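You operate a simulated robot arm through the tools that you are given. There is no shell and no other tool.

You run a simulated robot arm. Do the job below in one go: nothing can be reset, and whatever is moved stays where it is left.

TASK
Measure the red cover's coat in the stand and sort it.
Fine: metal switch at ALU; GOOD tray if it reads 60 to 110, else REWORK; slide back at LOAD.
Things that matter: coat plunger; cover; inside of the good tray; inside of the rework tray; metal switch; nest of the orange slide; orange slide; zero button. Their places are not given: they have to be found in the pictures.

It is judged by the outcome, as a careful person would: the job done as asked, and still so three seconds after it is handed in. It fails if anything else is knocked over, pushed out of place, dropped, spilled or broken. A push-on lid holds only when it is set on centred and level and pressed home; a screw cap is set on level and turned clockwise until tight.

THE ROBOT
A 7-joint arm with a fingered hand, fixed in place. Base frame: the origin is on the floor under the middle of its stand, x ahead of it, y to its left, z up. Readings come in mm, degrees, newtons and seconds.
It reaches about 1164 mm from its shoulder. Its first joint turns from -166.0 to 166.0 degrees. Payload 4.7 kg.
Tool frame: the origin (TCP) lies between the finger pads and is the grasp point; the fingertips stand 36 mm ahead of it; z points along the fingers, y is the line along which they close. The gripper opens to 120 mm; its body begins 42 mm behind the TCP. The gripper is a hand of 5 fingers: y runs from the thumb to the fingers, the wrist lies at [-18, -122, -210] in the tool frame.
Orientation is that of the tool frame in the base frame, as a unit quaternion [x, y, z, w]. With the fingers straight down and the wrist toward the robot, the tool's x, y and z point along [0, 1, 0], [1, 0, 0] and [0, 0, -1] of the base frame.

THE INTERFACE
- The arm moves only by the tool drive_tool. Its argument "rows" is a list of rows, each a list of 6 numbers: the shift along the base's x, y, z in mm, then the turn, a rotation vector about the base's x, y, z in degrees. In form: [[tx, ty, tz, ax, ay, az], ...]. A call has 1 to 20 rows; each row shifts and turns the commanded pose from where the row before left it. Rows are played at 5 a second. More than 50 mm and 8.6 degrees between two rows, and nothing of the call is played. A pose out of reach is approached as far as the arm can. The call stops where the force on the tool passes 80 N (or 10 N more than at its start, if that is more) or the arm is blocked; 0.2 s more then pass. In this call time passes only in rows, and 0.2 s behind the last. It gives the time, the measured TCP pose, the force on the tool (base axes), the opening and the grip force at its end, in the units of the frame above (readings bear some noise), with the torque about the TCP (base axes, N m) and any sound that the robot's microphone picked up, and new pictures: "views" is both (left out), scene, wrist or none.
- Cameras (640 x 400 px; columns grow to the right, rows downward): "scene" is fixed at [50.3, 649.6, 1547]; the picture's right is [0.06, -1.00, 0.00], its down [-0.83, -0.05, -0.55] and it looks along [0.55, 0.03, -0.84] (base axes); focal length 339 px, centre (320, 200). "wrist" rides on the gripper at [73, -91, -143] in the tool frame; the picture's right is [-0.80, 0.28, -0.53], its down [-0.53, -0.73, 0.42] and it looks along [-0.27, 0.62, 0.74] (tool axes); focal length 234 px, centre (320, 200).
- curl_fingers(index, middle, ring, little, thumb_bend, thumb_turn): sets how far each is bent, from 0 (flat) to 100 (curled in); at 30 the hand is open as for a grip, at 70 the pads meet at the TCP. One left out holds its place. A second passes; each finger stops where it meets its share of the squeeze, and holds until it gets a number again. It is the only way to open and close the hand. It gives what a move gives, with no picture; readings hold the bend of each and the force on index, middle, ring, little, thumb and palm. thumb_turn goes from beside the hand (0) to across from the fingers (100), as for a grip.
- probe_pixels(camera, pixels): for up to 12 pixels [column, row] of the newest picture of that camera ("zoom" is the newest enlarged one), the place [x, y, z] in the base frame of the surface seen there, good to about 2 mm. The clock stands still meanwhile.
- enlarge(camera, box): a new picture of the part [left, top, right, bottom] of that camera's present view, enlarged. The clock stands still meanwhile.
- finish_job(): hands the job in; it is judged then, once.

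Unless the task says otherwise, let go and move clear before handing in.

The tools are called after ">>>" by a JSON object that holds its "fn" and its "kwargs". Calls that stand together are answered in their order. drive_tool: Moves the arm, as the interface text tells. Its arguments: {"type":"object","properties":{"rows":{"type":"array"},"views":{"type":"string","enum":["both","scene","wrist","none"]}},"required":["rows"]} The other tools are called the same way: curl_fingers (index, middle, ring, little, thumb_bend, thumb_turn) moves the fingers one by one; probe_pixels (camera, pixels) gives the place of the surface under pixels of a picture; enlarge (camera, box) takes an enlarged picture of a part of a camera's view; finish_job () hands the job in.

At the start:

```text
clock: 0.0
position: [422.3, 432.5, 1196.9]
tool_rot: [0.708, 0.707, 0.0, 0.0]
contact_force: [-0.5, 0.2, 0.5]
ft_torque: [0.0, 0.02, 0.0]
width: 119.4
grip_force: 0.1
shape: jaw
bend: [30.0, 30.0, 30.0, 30.0, 30.0, 98.0]
finger forces: [0.0, 0.0, 0.1, 0.1, 0.0, 0.1]
```

scene: 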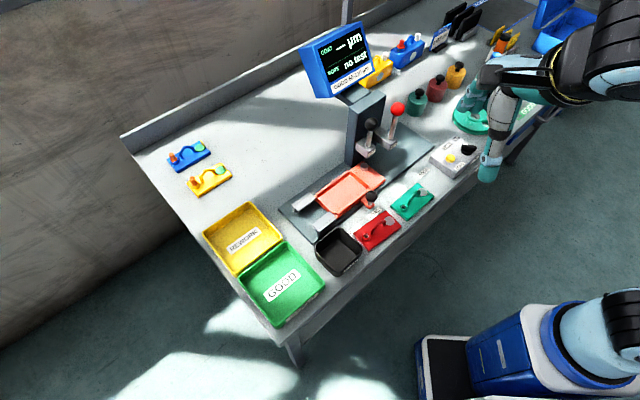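
wrist: 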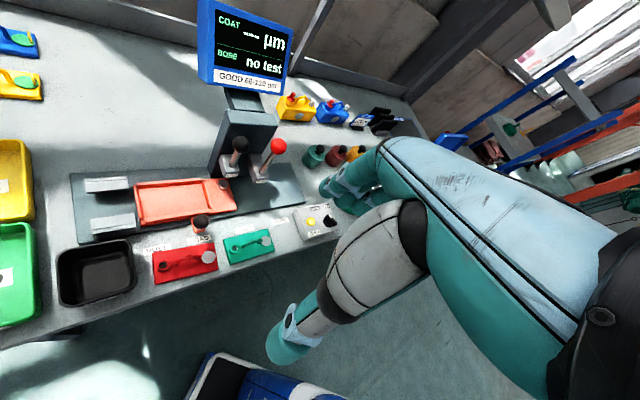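

The pictures show a stand with an orange slide around scene (350,188), a red cover around (377,230), a control box near (455,155) and green/yellow trays to the left. I'll enlarge these areas before moving anything.

>>> {"fn": "enlarge", "kwargs": {"camera": "scene", "box": [270, 80, 430, 180]}}

>>> {"fn": "enlarge", "kwargs": {"camera": "scene", "box": [270, 160, 430, 260]}}

>>> {"fn": "enlarge", "kwargs": {"camera": "scene", "box": [400, 120, 496, 180]}}

>>> {"fn": "enlarge", "kwargs": {"camera": "wrist", "box": [50, 120, 350, 308]}}

```text
4.00 times, centred on (350, 130) of scene
```

zoom: 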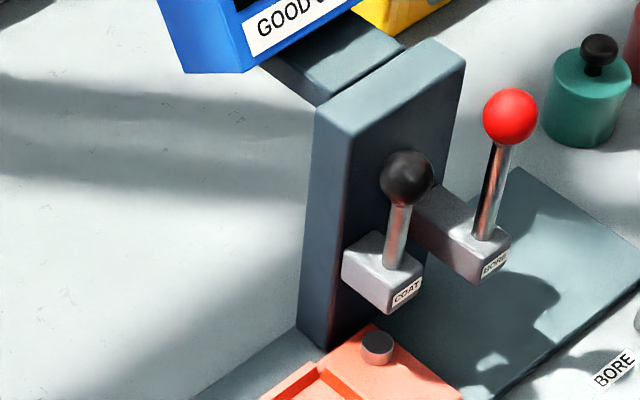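

```text
4.00 times, centred on (350, 210) of scene
```

zoom: 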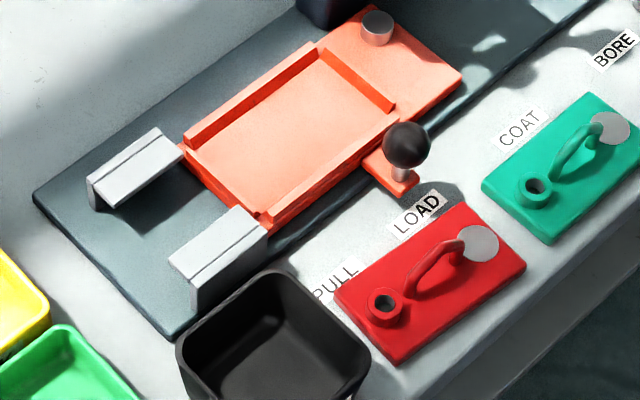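

```text
6.67 times, centred on (448, 150) of scene
```

zoom: 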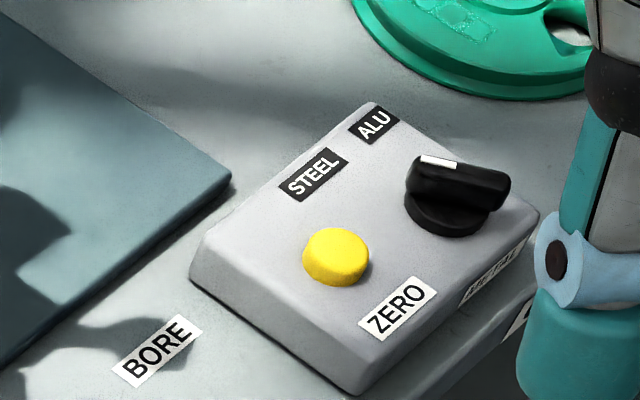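

```text
2.13 times, centred on (200, 214) of wrist
```

zoom: 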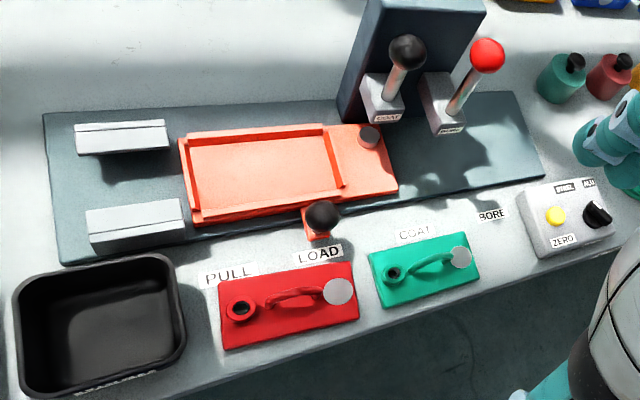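

The zooms show the PULL / LOAD / COAT / BORE stations, two levers, and a ZERO button beside a metal switch. Next I'll read the screen and probe the key places.

>>> {"fn": "enlarge", "kwargs": {"camera": "scene", "box": [290, 15, 386, 105]}}

>>> {"fn": "enlarge", "kwargs": {"camera": "wrist", "box": [190, 0, 310, 100]}}

>>> {"fn": "probe_pixels", "kwargs": {"camera": "scene", "pixels": [[371, 124], [371, 152], [397, 109], [364, 168], [371, 197], [371, 207], [390, 220], [366, 235], [377, 229], [381, 222], [350, 185], [342, 250]]}}

>>> {"fn": "probe_pixels", "kwargs": {"camera": "scene", "pixels": [[450, 158], [466, 144], [468, 150], [447, 146], [456, 139], [460, 166], [245, 240], [280, 285], [440, 170], [410, 200], [300, 208], [320, 225]]}}

```text
4.44 times, centred on (338, 60) of scene
```

zoom: 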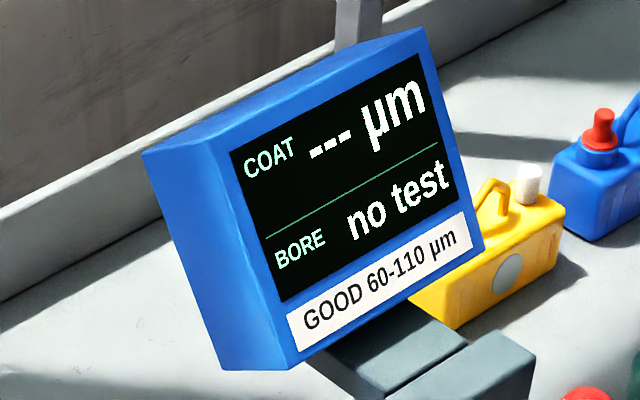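

```text
4.00 times, centred on (250, 50) of wrist
```

zoom: 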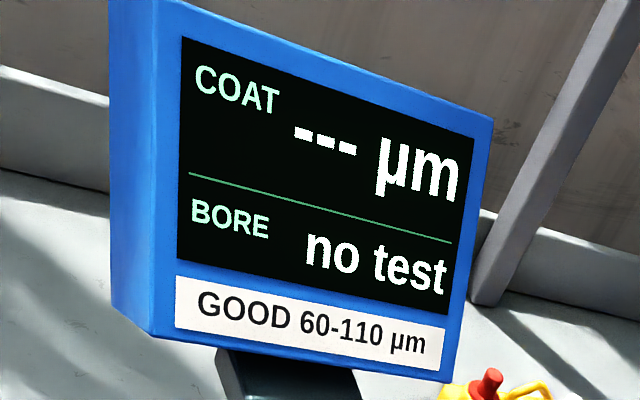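

```text
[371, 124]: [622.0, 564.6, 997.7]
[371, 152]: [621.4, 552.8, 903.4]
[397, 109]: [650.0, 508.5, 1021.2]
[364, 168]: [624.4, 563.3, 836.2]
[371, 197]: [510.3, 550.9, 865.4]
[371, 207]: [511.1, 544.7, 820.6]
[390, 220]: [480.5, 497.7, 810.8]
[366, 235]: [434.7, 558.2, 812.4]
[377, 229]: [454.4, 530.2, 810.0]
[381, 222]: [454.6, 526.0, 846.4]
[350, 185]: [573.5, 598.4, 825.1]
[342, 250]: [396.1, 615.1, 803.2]
```

```text
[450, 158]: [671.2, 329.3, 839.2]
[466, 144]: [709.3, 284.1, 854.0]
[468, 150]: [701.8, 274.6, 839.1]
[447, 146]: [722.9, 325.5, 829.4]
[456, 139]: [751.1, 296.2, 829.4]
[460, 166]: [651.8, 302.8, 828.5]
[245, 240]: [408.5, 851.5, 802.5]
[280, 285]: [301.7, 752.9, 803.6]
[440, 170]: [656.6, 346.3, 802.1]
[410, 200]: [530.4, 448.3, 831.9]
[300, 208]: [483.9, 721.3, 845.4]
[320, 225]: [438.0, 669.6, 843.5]
```

The screen reads COAT "--- µm", so nothing has been measured yet. I'll probe the slide, its pin, the knob, the labels, the anvils and the cover features more precisely using zooms.

>>> {"fn": "enlarge", "kwargs": {"camera": "scene", "box": [270, 160, 430, 260]}}

>>> {"fn": "probe_pixels", "kwargs": {"camera": "zoom", "pixels": [[378, 22], [372, 8], [462, 75], [182, 150], [268, 225], [318, 50], [390, 108], [407, 140], [416, 212], [520, 128], [612, 48], [335, 285]]}}

>>> {"fn": "probe_pixels", "kwargs": {"camera": "zoom", "pixels": [[478, 243], [465, 205], [526, 265], [335, 280], [400, 365], [384, 303], [372, 300], [430, 260], [445, 250], [420, 275], [400, 180], [385, 175]]}}

>>> {"fn": "probe_pixels", "kwargs": {"camera": "zoom", "pixels": [[130, 160], [155, 130], [185, 155], [100, 200], [240, 208], [268, 230], [170, 260], [195, 300], [240, 150], [300, 180], [330, 120], [200, 130]]}}

```text
4.00 times, centred on (350, 210) of scene
```

zoom: 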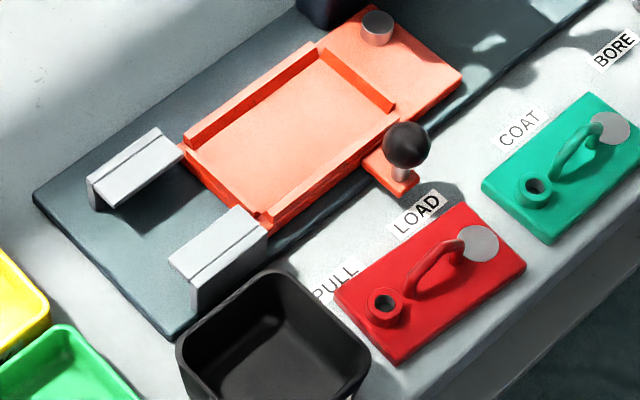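

```text
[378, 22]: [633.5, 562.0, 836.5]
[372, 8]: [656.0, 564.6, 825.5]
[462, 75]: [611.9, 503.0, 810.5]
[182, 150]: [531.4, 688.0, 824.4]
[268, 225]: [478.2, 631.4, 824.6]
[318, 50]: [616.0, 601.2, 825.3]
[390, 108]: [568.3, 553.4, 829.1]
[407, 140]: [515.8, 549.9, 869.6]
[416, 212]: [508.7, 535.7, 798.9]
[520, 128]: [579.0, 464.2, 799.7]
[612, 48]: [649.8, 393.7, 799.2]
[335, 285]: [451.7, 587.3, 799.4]
```

```text
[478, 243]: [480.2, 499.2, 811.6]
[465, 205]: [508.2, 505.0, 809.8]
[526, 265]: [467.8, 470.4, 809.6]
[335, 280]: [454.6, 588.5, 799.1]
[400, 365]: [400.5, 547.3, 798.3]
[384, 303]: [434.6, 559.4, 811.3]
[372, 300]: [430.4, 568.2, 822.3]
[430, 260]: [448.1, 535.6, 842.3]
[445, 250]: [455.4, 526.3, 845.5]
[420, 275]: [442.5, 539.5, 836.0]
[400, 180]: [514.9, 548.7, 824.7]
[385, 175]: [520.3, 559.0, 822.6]
```

```text
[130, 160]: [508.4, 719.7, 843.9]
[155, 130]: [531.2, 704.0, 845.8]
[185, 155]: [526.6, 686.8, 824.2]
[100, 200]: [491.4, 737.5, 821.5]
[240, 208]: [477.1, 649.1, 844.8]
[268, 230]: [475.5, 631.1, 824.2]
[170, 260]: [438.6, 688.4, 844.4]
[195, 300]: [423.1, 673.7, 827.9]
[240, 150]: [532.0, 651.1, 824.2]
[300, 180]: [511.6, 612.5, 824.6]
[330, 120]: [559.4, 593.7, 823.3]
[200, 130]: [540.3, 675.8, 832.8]
```

The station labels lie on a line at about 45° in the base frame, and the grey disc on the slide sits right under the COAT plunger at LOAD, so it is probably the zero reference. Next I'll look closely at the switch box, the cover and the area around the black bin.

>>> {"fn": "enlarge", "kwargs": {"camera": "scene", "box": [440, 130, 488, 160]}}

>>> {"fn": "probe_pixels", "kwargs": {"camera": "zoom", "pixels": [[300, 170], [345, 195], [400, 205], [440, 215], [320, 225], [360, 260], [340, 180], [420, 190], [130, 310], [100, 130], [210, 60], [250, 130]]}}

>>> {"fn": "enlarge", "kwargs": {"camera": "wrist", "box": [280, 195, 350, 245]}}

>>> {"fn": "enlarge", "kwargs": {"camera": "wrist", "box": [145, 205, 285, 293]}}

>>> {"fn": "enlarge", "kwargs": {"camera": "wrist", "box": [190, 110, 310, 190]}}

```text
13.33 times, centred on (464, 145) of scene
```

zoom: 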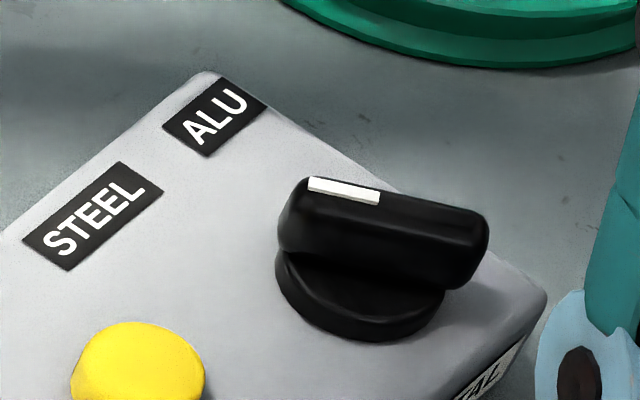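

```text
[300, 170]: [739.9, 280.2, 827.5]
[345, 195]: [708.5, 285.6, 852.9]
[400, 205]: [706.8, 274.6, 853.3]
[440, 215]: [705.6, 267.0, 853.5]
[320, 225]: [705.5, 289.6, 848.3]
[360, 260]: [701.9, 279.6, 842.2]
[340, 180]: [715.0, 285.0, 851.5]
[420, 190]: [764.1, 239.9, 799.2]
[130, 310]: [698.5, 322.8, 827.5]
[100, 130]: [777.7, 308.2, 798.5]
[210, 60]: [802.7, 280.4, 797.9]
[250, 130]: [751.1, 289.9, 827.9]
```

```text
8.00 times, centred on (315, 220) of wrist
```

zoom: 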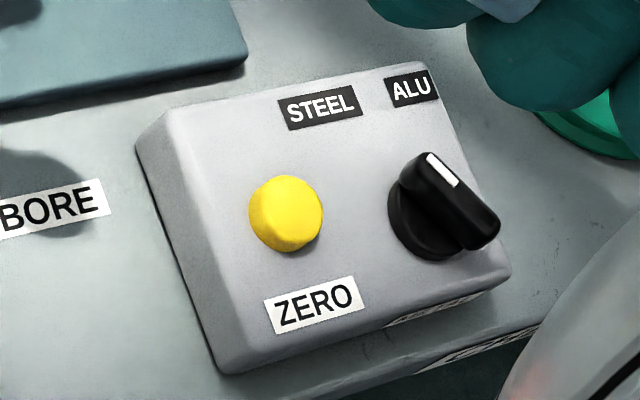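

```text
4.55 times, centred on (215, 249) of wrist
```

zoom: 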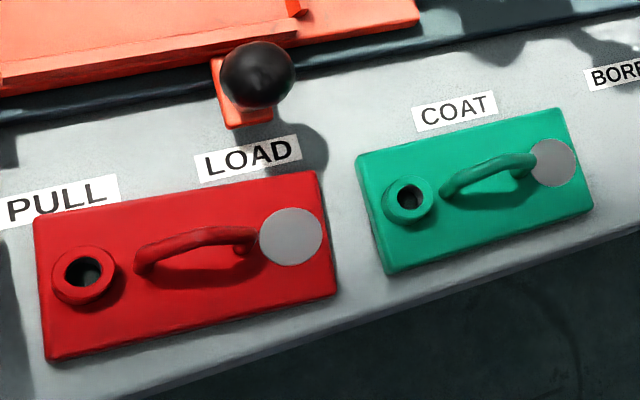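

```text
5.00 times, centred on (250, 150) of wrist
```

zoom: 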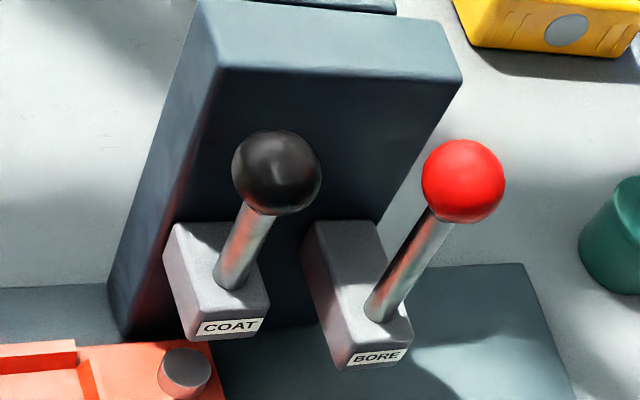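

The switch mark points along base +y, toward STEEL, so it has to be turned clockwise to ALU. I'll shape the hand into a pointing hand here in free space and look at where the index tip lies.

>>> {"fn": "curl_fingers", "kwargs": {"index": 20, "middle": 100, "ring": 100, "little": 100, "thumb_bend": 60, "thumb_turn": 0}}

>>> {"fn": "drive_tool", "kwargs": {"rows": [[0, 0, 0, 0, 0, 0]]}}

```text
clock: 1.0
position: [422.8, 434.0, 1197.0]
tool_rot: [0.707, 0.707, 0.001, 0.0]
contact_force: [-0.2, 0.0, 0.8]
ft_torque: [0.03, 0.0, 0.01]
width: 136.7
grip_force: 0.0
shape: fingers
bend: [20.0, 100.0, 100.0, 100.0, 60.0, 0.0]
finger forces: [0.1, 0.1, 0.1, 0.1, 0.0, 0.0]
```

```text
clock: 1.4
position: [421.9, 433.3, 1197.1]
tool_rot: [0.708, 0.707, 0.0, -0.001]
contact_force: [0.6, -0.1, 0.1]
ft_torque: [0.0, 0.01, 0.01]
width: 136.9
grip_force: 0.1
shape: fingers
bend: [20.0, 100.0, 100.0, 100.0, 60.0, 0.0]
finger forces: [0.0, 0.0, 0.1, 0.1, 0.0, 0.0]
```

scene: 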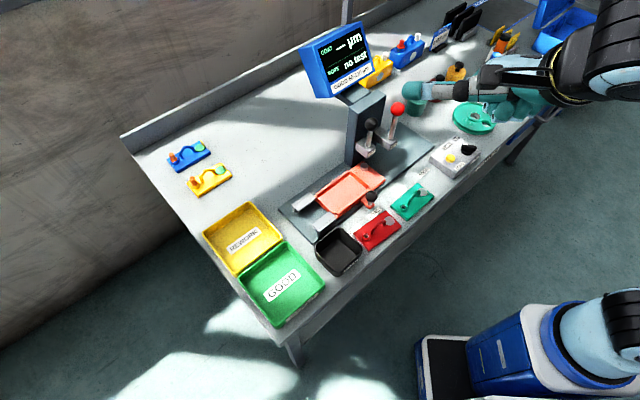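
wrist: 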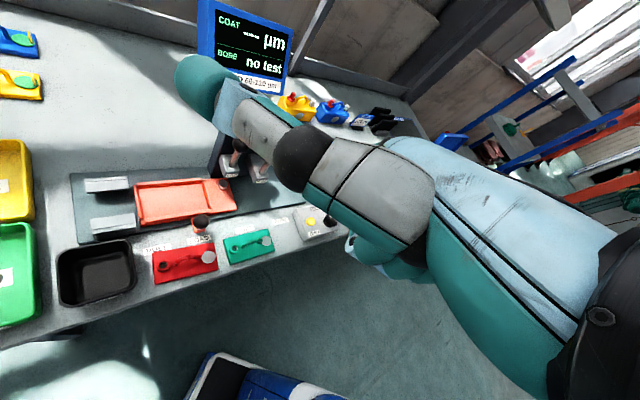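

The index finger now points outward, with its tip at wrist (195,85). I'll probe it to get its offset in the tool frame.

>>> {"fn": "probe_pixels", "kwargs": {"camera": "wrist", "pixels": [[185, 75], [195, 85], [205, 100], [240, 105], [260, 130], [305, 155], [370, 190], [450, 200], [400, 250], [350, 243], [430, 265], [215, 75]]}}

>>> {"fn": "enlarge", "kwargs": {"camera": "scene", "box": [390, 30, 582, 150]}}

>>> {"fn": "probe_pixels", "kwargs": {"camera": "scene", "pixels": [[412, 92], [420, 92], [440, 92], [460, 92], [480, 80], [500, 75], [520, 100], [540, 85], [435, 80], [500, 110]]}}

```text
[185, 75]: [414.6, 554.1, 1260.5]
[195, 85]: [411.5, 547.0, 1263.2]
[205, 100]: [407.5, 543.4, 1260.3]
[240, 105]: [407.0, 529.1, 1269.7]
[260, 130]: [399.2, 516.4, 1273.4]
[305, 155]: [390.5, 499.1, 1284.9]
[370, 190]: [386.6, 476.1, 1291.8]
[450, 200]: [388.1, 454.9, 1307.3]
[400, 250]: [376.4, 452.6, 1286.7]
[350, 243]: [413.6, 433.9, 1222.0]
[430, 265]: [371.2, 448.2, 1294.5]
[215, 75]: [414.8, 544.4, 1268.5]
```

```text
3.33 times, centred on (486, 90) of scene
```

zoom: 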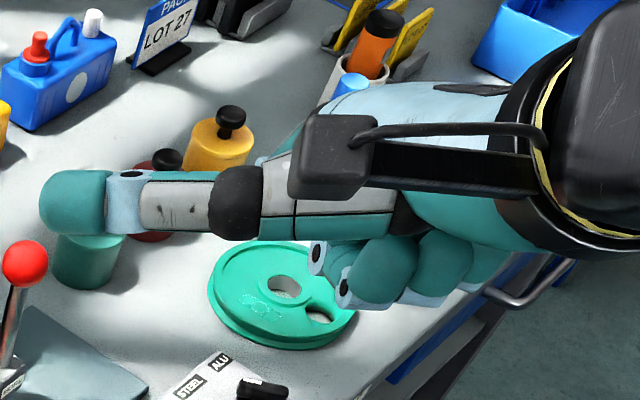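

```text
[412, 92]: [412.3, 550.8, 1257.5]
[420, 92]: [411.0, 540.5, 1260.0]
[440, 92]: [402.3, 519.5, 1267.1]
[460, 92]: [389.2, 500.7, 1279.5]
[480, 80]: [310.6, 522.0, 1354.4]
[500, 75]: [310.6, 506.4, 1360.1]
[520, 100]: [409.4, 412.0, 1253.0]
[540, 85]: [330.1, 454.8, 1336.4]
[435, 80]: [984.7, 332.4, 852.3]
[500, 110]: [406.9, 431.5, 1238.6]
```

The long digit points sideways along base +y, so it may be the thumb at turn 0 rather than the index. I'll change one finger to find out which is which.

>>> {"fn": "curl_fingers", "kwargs": {"index": 0, "thumb_turn": 100, "thumb_bend": 100}}

>>> {"fn": "drive_tool", "kwargs": {"rows": [[0, 0, 0, 0, 0, 0]]}}

>>> {"fn": "enlarge", "kwargs": {"camera": "scene", "box": [390, 30, 582, 150]}}

```text
clock: 2.4
position: [421.6, 434.0, 1196.9]
tool_rot: [0.707, 0.707, 0.0, -0.001]
contact_force: [0.6, -0.1, -0.1]
ft_torque: [0.02, 0.02, 0.01]
width: 56.9
grip_force: 0.1
shape: fingers
bend: [0.0, 100.0, 100.0, 100.0, 100.0, 100.0]
finger forces: [0.0, 0.0, 0.1, 0.0, 0.0, 0.0]
```

```text
clock: 2.8
position: [421.7, 434.1, 1198.1]
tool_rot: [0.707, 0.707, 0.0, 0.001]
contact_force: [0.0, -0.1, -0.2]
ft_torque: [-0.03, 0.03, 0.0]
width: 57.0
grip_force: 0.1
shape: fingers
bend: [0.0, 100.0, 100.0, 100.0, 100.0, 100.0]
finger forces: [0.0, 0.1, 0.0, 0.0, 0.1, 0.0]
```

scene: 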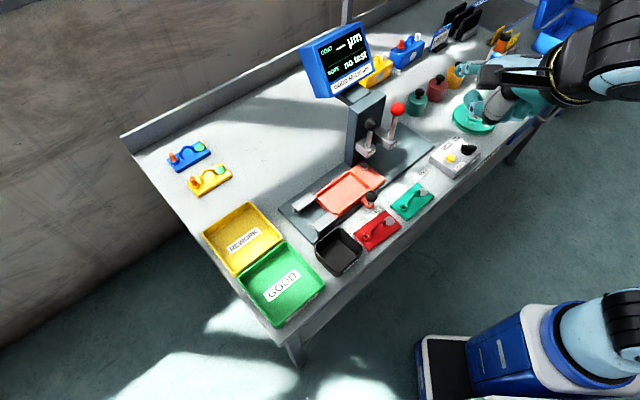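
wrist: 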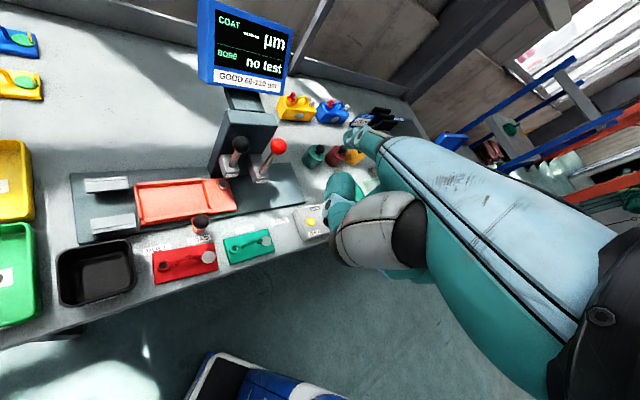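

```text
3.33 times, centred on (486, 90) of scene
```

zoom: 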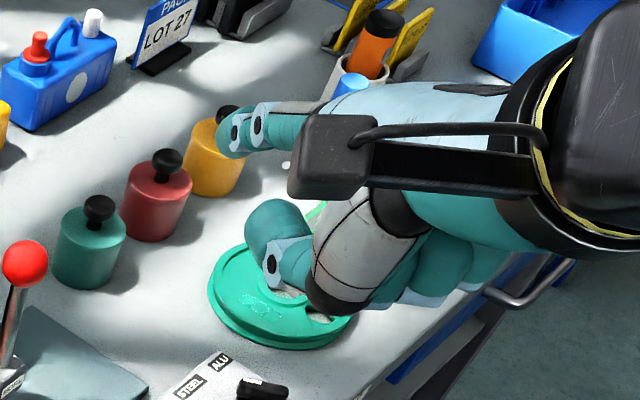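

The long digit was the thumb, and the index at bend 0 is now at zoom (225,130). I'll probe the finger positions.

>>> {"fn": "probe_pixels", "kwargs": {"camera": "zoom", "pixels": [[222, 140], [235, 130], [262, 122], [290, 115], [310, 110], [265, 225], [255, 215], [290, 265], [350, 230], [330, 300], [440, 260], [400, 300]]}}

>>> {"fn": "probe_pixels", "kwargs": {"camera": "wrist", "pixels": [[350, 135], [358, 130], [370, 145], [375, 160], [340, 185], [335, 210], [350, 240], [410, 230], [400, 270], [400, 150], [450, 160], [520, 200]]}}

>>> {"fn": "enlarge", "kwargs": {"camera": "wrist", "box": [300, 100, 460, 300]}}

```text
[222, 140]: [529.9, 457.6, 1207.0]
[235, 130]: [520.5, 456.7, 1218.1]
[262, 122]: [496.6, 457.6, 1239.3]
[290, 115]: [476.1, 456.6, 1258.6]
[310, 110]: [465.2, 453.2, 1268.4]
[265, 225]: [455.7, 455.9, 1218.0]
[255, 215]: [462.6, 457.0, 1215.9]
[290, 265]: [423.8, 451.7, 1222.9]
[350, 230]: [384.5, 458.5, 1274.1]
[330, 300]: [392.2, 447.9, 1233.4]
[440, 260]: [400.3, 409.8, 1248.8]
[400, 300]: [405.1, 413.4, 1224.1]
```

```text
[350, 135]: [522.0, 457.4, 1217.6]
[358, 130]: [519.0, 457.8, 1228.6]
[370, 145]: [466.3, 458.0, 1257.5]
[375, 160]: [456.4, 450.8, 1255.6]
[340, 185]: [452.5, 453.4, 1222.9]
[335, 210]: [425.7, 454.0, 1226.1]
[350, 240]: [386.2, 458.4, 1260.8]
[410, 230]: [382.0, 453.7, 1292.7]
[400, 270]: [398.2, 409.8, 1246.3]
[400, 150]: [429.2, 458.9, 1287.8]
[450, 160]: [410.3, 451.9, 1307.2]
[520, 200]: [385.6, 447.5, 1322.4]
```

```text
2.00 times, centred on (380, 200) of wrist
```

zoom: 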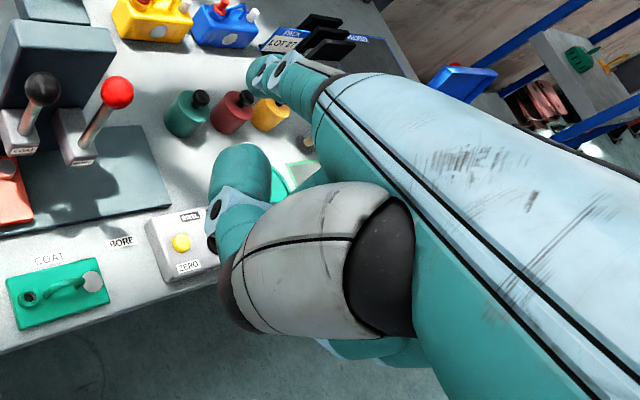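

The fingers are identified: the index at bend 0 reaches out along tool +y and sits at tool x ≈ +21. I'll set a pointing shape with the index partly bent so its tip faces down, then measure that tip.

>>> {"fn": "curl_fingers", "kwargs": {"index": 35}}

>>> {"fn": "drive_tool", "kwargs": {"rows": [[0, 0, 0, 0, 0, 0]]}}

>>> {"fn": "enlarge", "kwargs": {"camera": "wrist", "box": [260, 100, 440, 300]}}

>>> {"fn": "enlarge", "kwargs": {"camera": "scene", "box": [420, 50, 548, 130]}}

```text
clock: 3.8
position: [422.3, 434.7, 1196.4]
tool_rot: [0.707, 0.707, 0.0, 0.0]
contact_force: [0.8, -0.1, -0.9]
ft_torque: [-0.03, -0.02, -0.03]
width: 34.9
grip_force: 0.1
shape: fingers
bend: [29.0, 100.0, 100.0, 100.0, 99.0, 100.0]
finger forces: [0.1, 0.0, 0.1, 0.0, 0.0, 0.0]
```

```text
clock: 4.2
position: [420.8, 434.4, 1197.0]
tool_rot: [0.707, 0.707, 0.0, 0.0]
contact_force: [0.5, 1.2, -0.2]
ft_torque: [-0.01, -0.02, 0.02]
width: 34.7
grip_force: 0.1
shape: fingers
bend: [29.0, 100.0, 100.0, 100.0, 99.0, 100.0]
finger forces: [0.0, 0.1, 0.1, 0.0, 0.1, 0.0]
```

scene: 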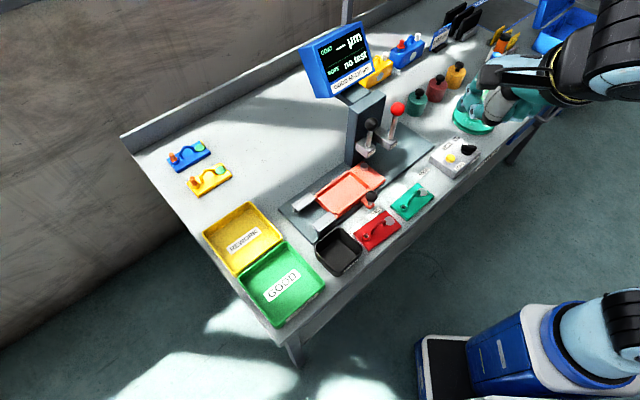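
wrist: 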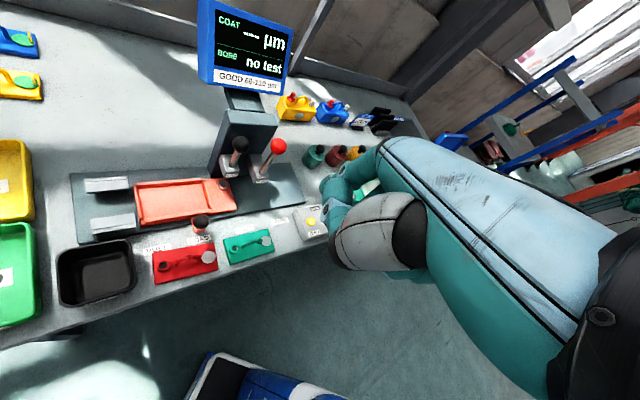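

```text
2.00 times, centred on (350, 200) of wrist
```

zoom: 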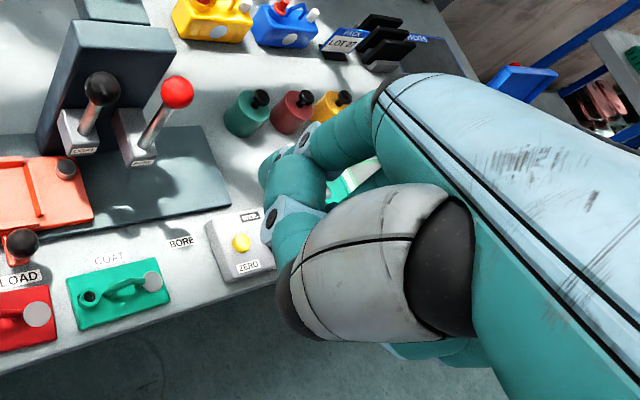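

```text
5.00 times, centred on (484, 90) of scene
```

zoom: 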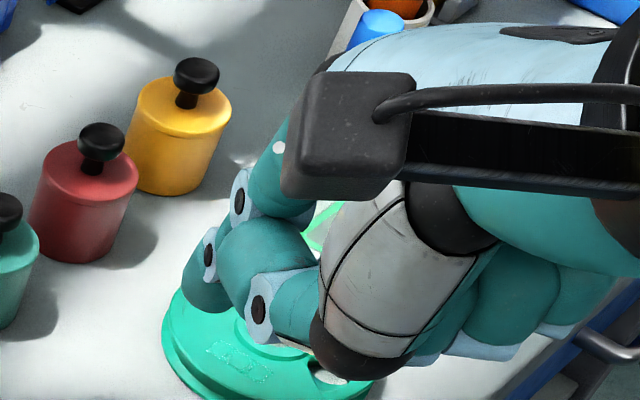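

The index stopped at 29 against the tucked thumb, which still leaves a usable pointing shape. I'll ease it to 24 and probe the fingertip, and also probe the column, the screen and the balls.

>>> {"fn": "curl_fingers", "kwargs": {"index": 24}}

>>> {"fn": "drive_tool", "kwargs": {"rows": [[0, 0, 0, 0, 0, 0]], "views": "wrist"}}

>>> {"fn": "enlarge", "kwargs": {"camera": "scene", "box": [452, 70, 516, 110]}}

>>> {"fn": "probe_pixels", "kwargs": {"camera": "scene", "pixels": [[349, 110], [382, 97], [346, 160], [362, 105], [345, 100], [312, 55], [370, 70], [323, 97], [350, 30], [358, 150], [383, 145], [345, 140]]}}

```text
clock: 5.2
position: [421.2, 434.4, 1197.7]
tool_rot: [0.707, 0.707, 0.0, 0.0]
contact_force: [-0.7, 0.6, 0.2]
ft_torque: [0.0, -0.03, -0.01]
width: 38.2
grip_force: 0.1
shape: fingers
bend: [24.0, 100.0, 100.0, 100.0, 100.0, 100.0]
finger forces: [0.1, 0.0, 0.1, 0.0, 0.1, 0.0]
```

```text
clock: 5.6
position: [421.5, 433.8, 1197.1]
tool_rot: [0.707, 0.707, 0.0, 0.0]
contact_force: [-0.4, -0.3, 0.1]
ft_torque: [0.0, 0.01, 0.03]
width: 38.4
grip_force: 0.1
shape: fingers
bend: [24.0, 100.0, 100.0, 100.0, 100.0, 100.0]
finger forces: [0.0, 0.0, 0.1, 0.1, 0.0, 0.1]
```

wrist: 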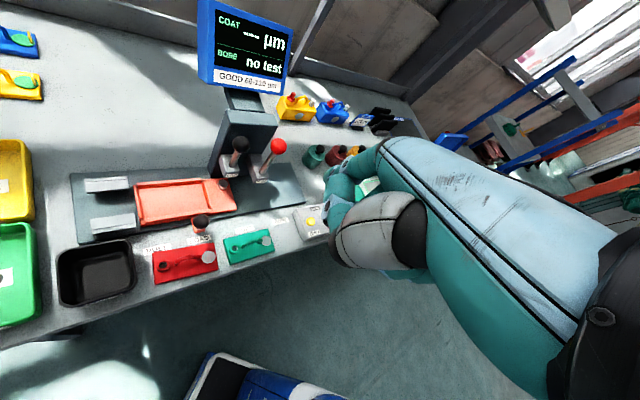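

```text
10.00 times, centred on (484, 90) of scene
```

zoom: 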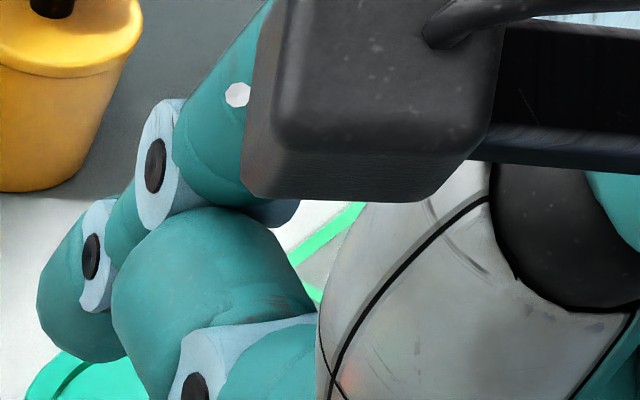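

```text
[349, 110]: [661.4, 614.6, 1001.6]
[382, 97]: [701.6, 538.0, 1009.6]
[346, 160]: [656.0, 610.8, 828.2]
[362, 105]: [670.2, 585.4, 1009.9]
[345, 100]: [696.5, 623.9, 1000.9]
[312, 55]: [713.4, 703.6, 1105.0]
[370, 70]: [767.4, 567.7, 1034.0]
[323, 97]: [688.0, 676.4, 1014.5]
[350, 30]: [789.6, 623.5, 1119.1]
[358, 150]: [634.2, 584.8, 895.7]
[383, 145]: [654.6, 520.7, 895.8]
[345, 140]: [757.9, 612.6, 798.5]
```

The column face is around v≈885 and its top at z≈1010, with the screen well behind it. Now I'll probe the index fingertip in the newest zoom.

>>> {"fn": "probe_pixels", "kwargs": {"camera": "zoom", "pixels": [[60, 330], [80, 350], [100, 358], [50, 290], [92, 260], [155, 165], [200, 260], [120, 340], [195, 390], [250, 370], [70, 355], [45, 310]]}}

>>> {"fn": "probe_pixels", "kwargs": {"camera": "wrist", "pixels": [[325, 185], [330, 195], [335, 180], [325, 175], [345, 185], [355, 165], [335, 215], [340, 235], [380, 255], [395, 270], [345, 260], [372, 185]]}}

```text
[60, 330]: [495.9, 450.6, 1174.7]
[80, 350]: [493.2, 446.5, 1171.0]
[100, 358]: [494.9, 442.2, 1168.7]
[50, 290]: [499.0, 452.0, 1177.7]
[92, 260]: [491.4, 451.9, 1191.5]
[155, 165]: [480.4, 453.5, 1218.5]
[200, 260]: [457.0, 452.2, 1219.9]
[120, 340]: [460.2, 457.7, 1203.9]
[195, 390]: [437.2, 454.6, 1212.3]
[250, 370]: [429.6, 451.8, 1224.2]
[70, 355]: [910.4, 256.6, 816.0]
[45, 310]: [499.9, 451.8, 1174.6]
```

```text
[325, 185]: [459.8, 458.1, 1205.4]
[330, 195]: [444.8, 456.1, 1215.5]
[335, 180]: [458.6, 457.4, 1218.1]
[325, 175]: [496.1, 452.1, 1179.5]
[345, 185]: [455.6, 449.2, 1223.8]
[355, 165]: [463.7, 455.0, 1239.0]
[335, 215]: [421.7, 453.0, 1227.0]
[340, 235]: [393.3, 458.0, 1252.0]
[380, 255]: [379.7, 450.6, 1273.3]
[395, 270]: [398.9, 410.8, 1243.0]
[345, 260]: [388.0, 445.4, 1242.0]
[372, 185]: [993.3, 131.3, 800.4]
```

The index tip is a ball of about 10 mm radius centred roughly at TCP + (79, 8, −23) in this orientation. I'll move it to hover just behind the switch bar, on its −x side, staying high first.

>>> {"fn": "drive_tool", "kwargs": {"rows": [[22.3, -18.9, -20, 0, 0, 0], [22.3, -18.9, -20, 0, 0, 0], [22.3, -18.9, -20, 0, 0, 0], [22.3, -18.9, -20, 0, 0, 0], [22.3, -18.9, -20, 0, 0, 0], [22.3, -18.9, -20, 0, 0, 0], [22.3, -18.9, -20, 0, 0, 0], [19, -18.9, -20, 0, 0, 0], [0, 0, -40, 0, 0, 0], [0, 0, -40, 0, 0, 0]]}}

>>> {"fn": "enlarge", "kwargs": {"camera": "scene", "box": [410, 90, 506, 180]}}

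>>> {"fn": "enlarge", "kwargs": {"camera": "wrist", "box": [220, 100, 460, 250]}}

```text
clock: 7.8
position: [595.3, 282.0, 957.8]
tool_rot: [0.707, 0.707, 0.0, 0.0]
contact_force: [-0.4, -0.3, 0.4]
ft_torque: [0.01, 0.0, 0.0]
width: 38.4
grip_force: 0.1
shape: fingers
bend: [24.0, 100.0, 100.0, 100.0, 100.0, 100.0]
finger forces: [0.1, 0.0, 0.0, 0.0, 0.1, 0.1]
```

scene: 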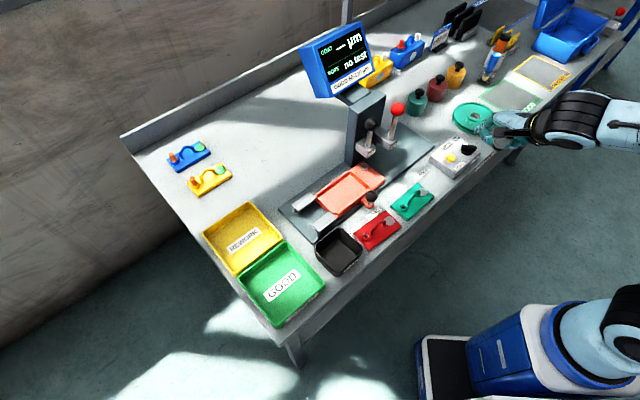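
wrist: 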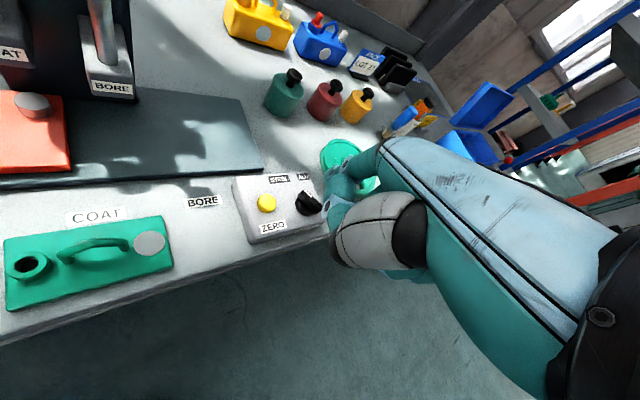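

```text
4.44 times, centred on (458, 135) of scene
```

zoom: 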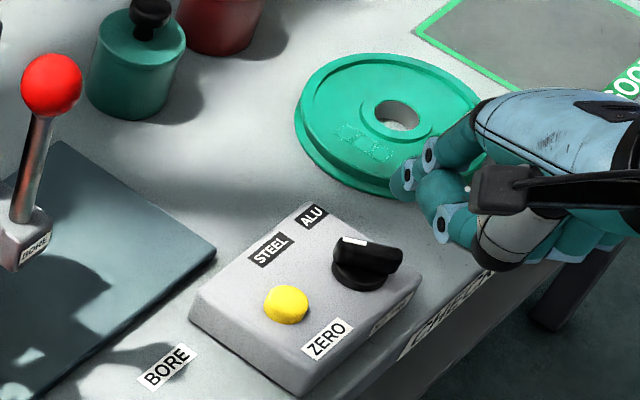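

```text
2.67 times, centred on (340, 175) of wrist
```

zoom: 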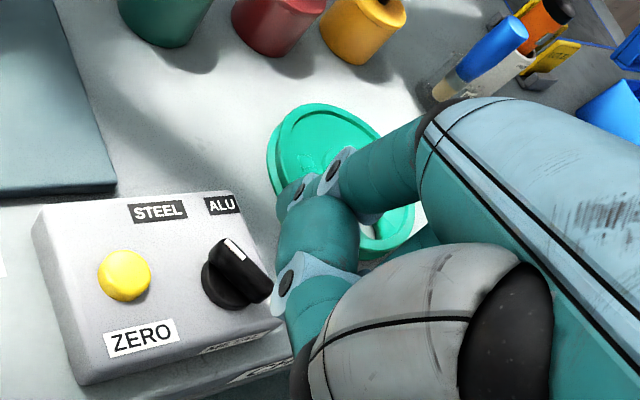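

The hand hovers above the switch box. I'll check the fingertip position once more against my estimate and re-probe the bar.

>>> {"fn": "enlarge", "kwargs": {"camera": "scene", "box": [444, 108, 508, 158]}}

>>> {"fn": "probe_pixels", "kwargs": {"camera": "zoom", "pixels": [[232, 190], [243, 200], [255, 170], [225, 180], [240, 205], [185, 265], [150, 262], [200, 275], [230, 285], [215, 265], [135, 270], [180, 325]]}}

```text
8.00 times, centred on (476, 133) of scene
```

zoom: 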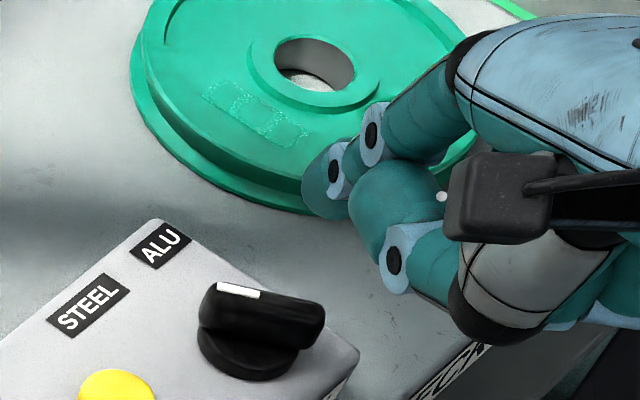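

```text
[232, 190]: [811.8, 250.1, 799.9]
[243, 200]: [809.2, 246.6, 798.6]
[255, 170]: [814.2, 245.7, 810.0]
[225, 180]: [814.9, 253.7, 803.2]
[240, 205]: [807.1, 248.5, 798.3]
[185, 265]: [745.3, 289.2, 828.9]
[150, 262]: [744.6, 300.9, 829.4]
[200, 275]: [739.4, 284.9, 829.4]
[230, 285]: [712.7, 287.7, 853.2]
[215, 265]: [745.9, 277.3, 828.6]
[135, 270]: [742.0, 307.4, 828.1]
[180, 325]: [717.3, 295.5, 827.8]
```

Now I'll probe the fingertip itself at zoom (320,190) and the ends of the bar.

>>> {"fn": "probe_pixels", "kwargs": {"camera": "zoom", "pixels": [[306, 180], [310, 205], [330, 215], [322, 165], [345, 217], [210, 290], [265, 300], [318, 308], [238, 290], [300, 335], [215, 305], [323, 322]]}}

```text
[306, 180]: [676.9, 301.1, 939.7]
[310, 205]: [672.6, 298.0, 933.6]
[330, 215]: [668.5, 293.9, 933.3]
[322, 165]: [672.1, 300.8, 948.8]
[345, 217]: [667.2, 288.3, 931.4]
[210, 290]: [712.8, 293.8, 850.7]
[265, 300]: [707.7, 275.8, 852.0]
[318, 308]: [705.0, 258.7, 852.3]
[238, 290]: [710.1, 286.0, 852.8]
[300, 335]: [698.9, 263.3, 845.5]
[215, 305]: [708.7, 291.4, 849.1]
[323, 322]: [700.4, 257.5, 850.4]
```

The tip centre is at about (676, 291, 938) and the bar runs from (712,294) to (704,257). I'll lower straight down by 90 mm, so the tip sits beside the bar with its bottom 10 mm above the box.

>>> {"fn": "drive_tool", "kwargs": {"rows": [[0, 0, -30, 0, 0, 0], [0, 0, -30, 0, 0, 0], [0, 0, -20, 0, 0, 0], [0, 0, -10, 0, 0, 0]]}}

>>> {"fn": "enlarge", "kwargs": {"camera": "scene", "box": [432, 118, 512, 178]}}

```text
clock: 8.8
position: [597.4, 282.7, 866.4]
tool_rot: [0.707, 0.707, 0.0, -0.001]
contact_force: [0.3, -0.5, 0.0]
ft_torque: [-0.01, -0.04, 0.02]
width: 38.4
grip_force: 0.2
shape: fingers
bend: [24.0, 100.0, 100.0, 100.0, 100.0, 100.0]
finger forces: [0.1, 0.0, 0.0, 0.1, 0.1, 0.0]
```

scene: 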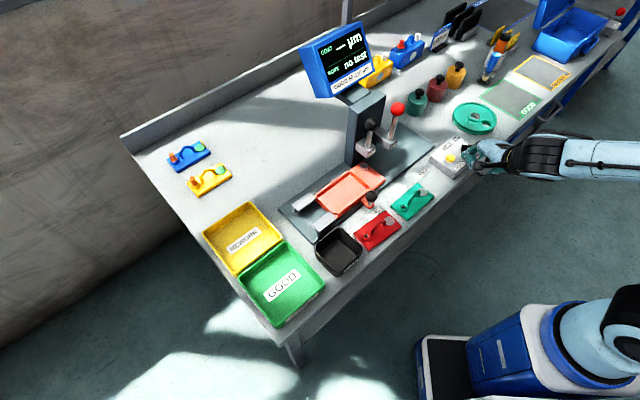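
wrist: 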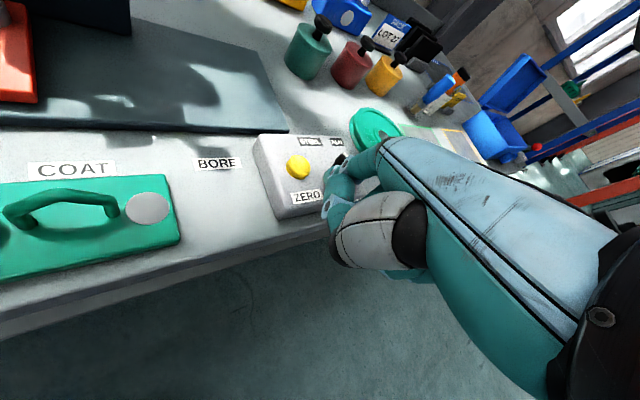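

```text
6.67 times, centred on (472, 148) of scene
```

zoom: 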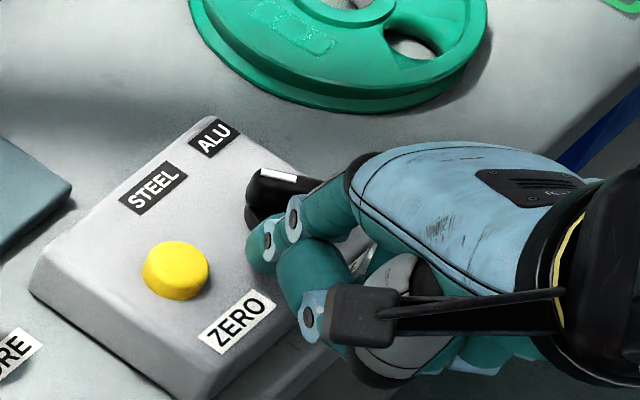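

The fingertip at zoom (258,255) is right behind the bar's marked end. A quick probe, then I'll push in +x in small steps.

>>> {"fn": "probe_pixels", "kwargs": {"camera": "zoom", "pixels": [[250, 250], [255, 268], [265, 272], [262, 230], [275, 178], [250, 215], [252, 195]]}}

>>> {"fn": "drive_tool", "kwargs": {"rows": [[6, 1, 0, 0, 0, 0], [6, 1, 0, 0, 0, 0], [5, 1, 0, 0, 0, 0]]}}

>>> {"fn": "enlarge", "kwargs": {"camera": "scene", "box": [432, 118, 512, 178]}}

```text
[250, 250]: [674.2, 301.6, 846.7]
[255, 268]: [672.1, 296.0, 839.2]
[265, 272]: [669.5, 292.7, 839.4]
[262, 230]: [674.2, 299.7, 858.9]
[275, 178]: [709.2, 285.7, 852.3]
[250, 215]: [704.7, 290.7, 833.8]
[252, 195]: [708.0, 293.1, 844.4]
```

```text
clock: 9.6
position: [614.4, 285.2, 867.6]
tool_rot: [0.707, 0.707, 0.0, 0.001]
contact_force: [0.0, -0.8, -0.2]
ft_torque: [0.03, 0.02, -0.04]
width: 38.5
grip_force: 0.0
shape: fingers
bend: [24.0, 100.0, 100.0, 100.0, 100.0, 100.0]
finger forces: [0.0, 0.1, 0.1, 0.0, 0.1, 0.0]
```

scene: 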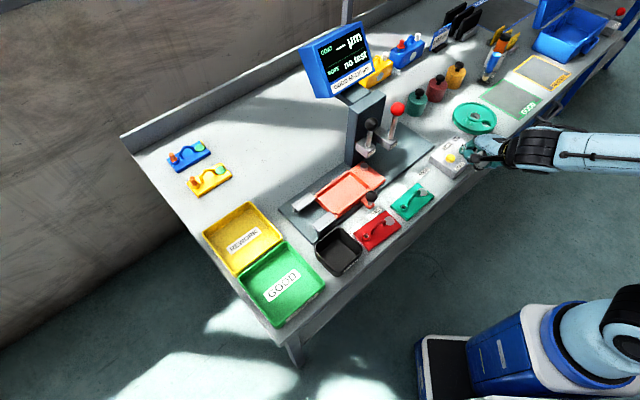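
wrist: 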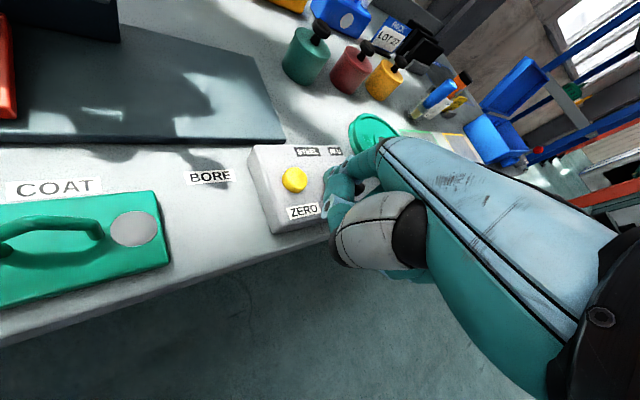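

```text
6.67 times, centred on (472, 148) of scene
```

zoom: 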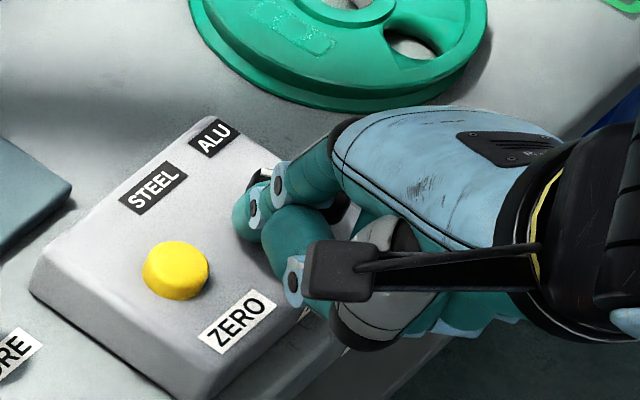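

The tip is at the bar now with no force yet. I'll push through along the arc the bar end will follow.

>>> {"fn": "drive_tool", "kwargs": {"rows": [[5, 1, 0, 0, 0, 0], [5, 1, 0, 0, 0, 0], [5, 0, 0, 0, 0, 0], [5, -1, 0, 0, 0, 0]]}}

>>> {"fn": "enlarge", "kwargs": {"camera": "scene", "box": [432, 118, 512, 178]}}

```text
clock: 10.6
position: [633.6, 286.5, 866.0]
tool_rot: [0.707, 0.707, 0.001, 0.001]
contact_force: [-0.1, -0.1, 0.2]
ft_torque: [0.03, -0.01, 0.0]
width: 38.2
grip_force: 0.1
shape: fingers
bend: [24.0, 100.0, 100.0, 100.0, 100.0, 100.0]
finger forces: [0.0, 0.0, 0.0, 0.0, 0.1, 0.1]
```

scene: 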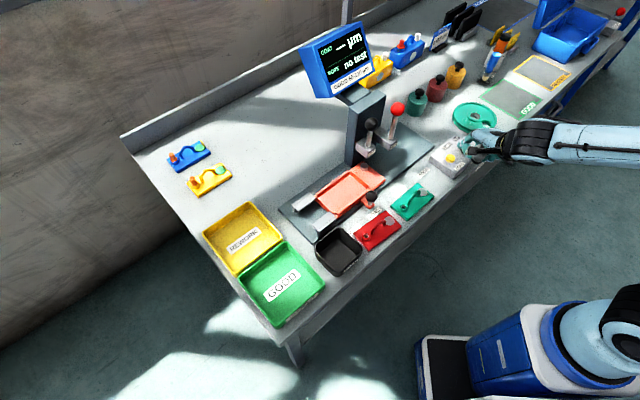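
wrist: 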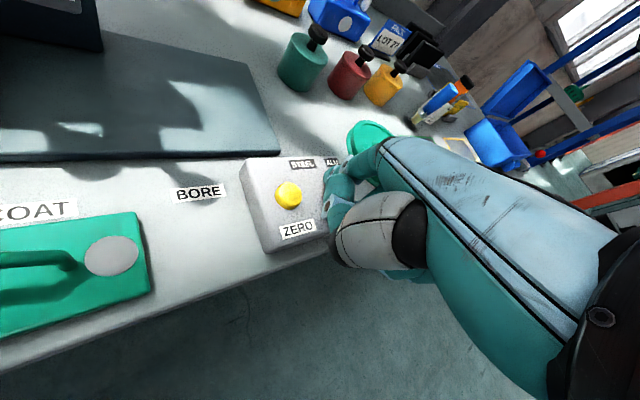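

```text
6.67 times, centred on (472, 148) of scene
```

zoom: 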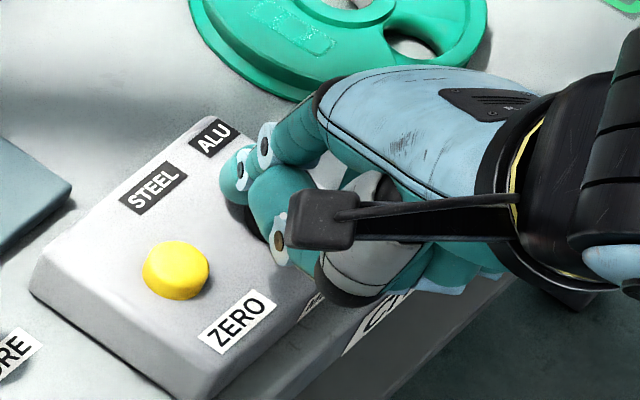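

There is almost no resistance and the tip has travelled past where the bar end was, with the bar hidden behind the hand. I'll finish the arc with a small −y push and then lift to look.

>>> {"fn": "drive_tool", "kwargs": {"rows": [[5, -2, 0, 0, 0, 0], [2, -3, 0, 0, 0, 0], [0, -2, 0, 0, 0, 0]], "views": "none"}}

>>> {"fn": "drive_tool", "kwargs": {"rows": [[-6, 6, 0, 0, 0, 0], [-5, 2, 20, 0, 0, 0], [-20, 0, 40, 0, 0, 0], [-40, 0, 20, 0, 0, 0]]}}

>>> {"fn": "enlarge", "kwargs": {"camera": "scene", "box": [432, 118, 512, 178]}}

```text
clock: 11.4
position: [640.9, 280.7, 866.3]
tool_rot: [0.706, 0.708, 0.001, 0.0]
contact_force: [-2.4, 3.8, 0.7]
ft_torque: [0.13, 0.04, 0.36]
width: 38.2
grip_force: 1.9
shape: fingers
bend: [24.0, 100.0, 100.0, 100.0, 99.0, 100.0]
finger forces: [4.4, 0.0, 0.0, 0.0, 0.0, 0.1]
```

```text
clock: 12.4
position: [570.0, 289.1, 946.2]
tool_rot: [0.707, 0.708, -0.001, 0.0]
contact_force: [-0.7, 0.3, -0.9]
ft_torque: [0.01, 0.04, 0.01]
width: 38.5
grip_force: 0.1
shape: fingers
bend: [24.0, 100.0, 100.0, 100.0, 100.0, 100.0]
finger forces: [0.0, 0.0, 0.0, 0.1, 0.0, 0.0]
```

scene: 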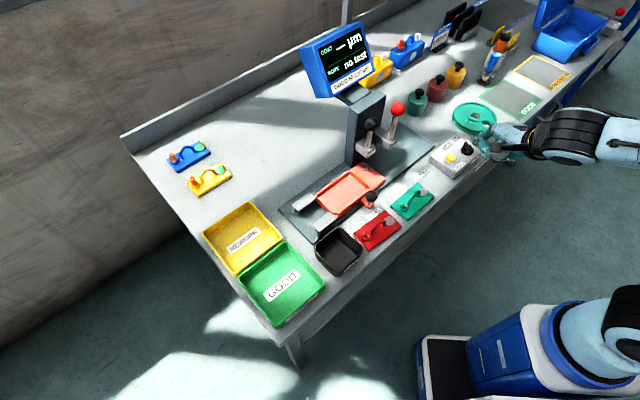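
wrist: 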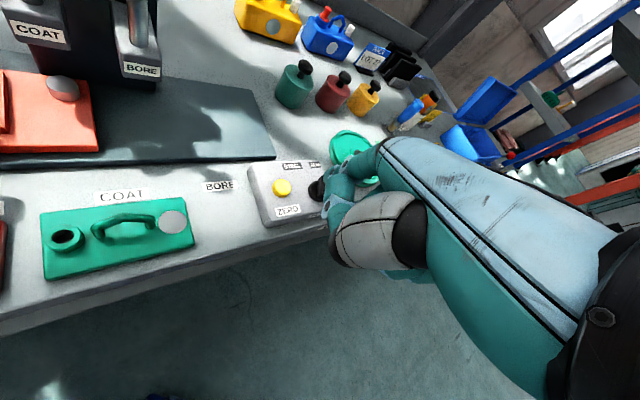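

```text
6.67 times, centred on (472, 148) of scene
```

zoom: 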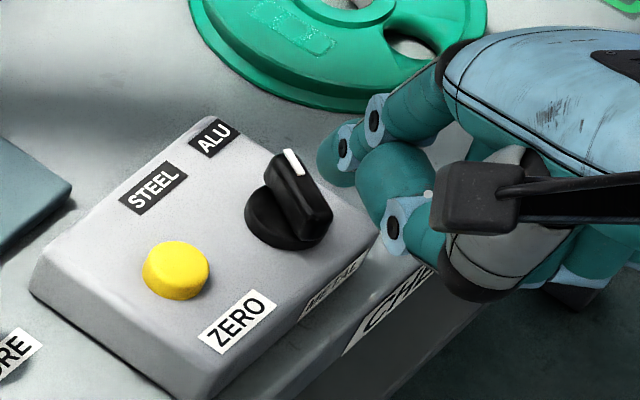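

The bar has turned and its white mark at zoom (292,162) now faces the ALU side. I'll measure the angle to see whether it reached the ALU stop.

>>> {"fn": "enlarge", "kwargs": {"camera": "scene", "box": [444, 125, 492, 165]}}

>>> {"fn": "probe_pixels", "kwargs": {"camera": "zoom", "pixels": [[338, 125], [350, 150], [365, 185], [378, 215], [345, 140], [372, 200], [200, 105], [105, 180], [355, 230]]}}

```text
10.00 times, centred on (468, 145) of scene
```

zoom: 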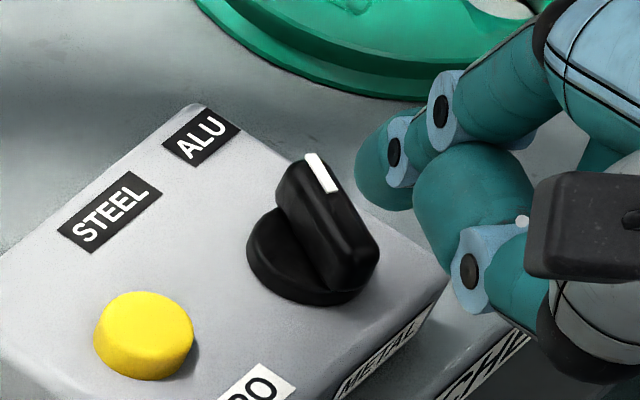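

```text
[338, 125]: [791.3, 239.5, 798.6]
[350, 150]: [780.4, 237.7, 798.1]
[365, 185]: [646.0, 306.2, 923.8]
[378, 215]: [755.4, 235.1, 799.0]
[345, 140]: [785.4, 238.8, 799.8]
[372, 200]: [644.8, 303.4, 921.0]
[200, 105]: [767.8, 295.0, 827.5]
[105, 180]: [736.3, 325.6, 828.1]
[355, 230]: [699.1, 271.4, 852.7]
```

>>> {"fn": "probe_pixels", "kwargs": {"camera": "zoom", "pixels": [[312, 160], [320, 172], [332, 188], [345, 210], [365, 240], [290, 190], [340, 200], [355, 225], [305, 230], [265, 225], [340, 300]]}}

```text
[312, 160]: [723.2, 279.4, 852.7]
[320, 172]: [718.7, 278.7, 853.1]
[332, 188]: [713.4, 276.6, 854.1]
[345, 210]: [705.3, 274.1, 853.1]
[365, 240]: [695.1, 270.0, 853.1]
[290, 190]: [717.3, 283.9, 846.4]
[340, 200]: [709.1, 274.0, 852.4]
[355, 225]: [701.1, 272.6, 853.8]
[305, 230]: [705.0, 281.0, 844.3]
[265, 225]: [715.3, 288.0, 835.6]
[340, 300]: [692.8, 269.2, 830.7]
```

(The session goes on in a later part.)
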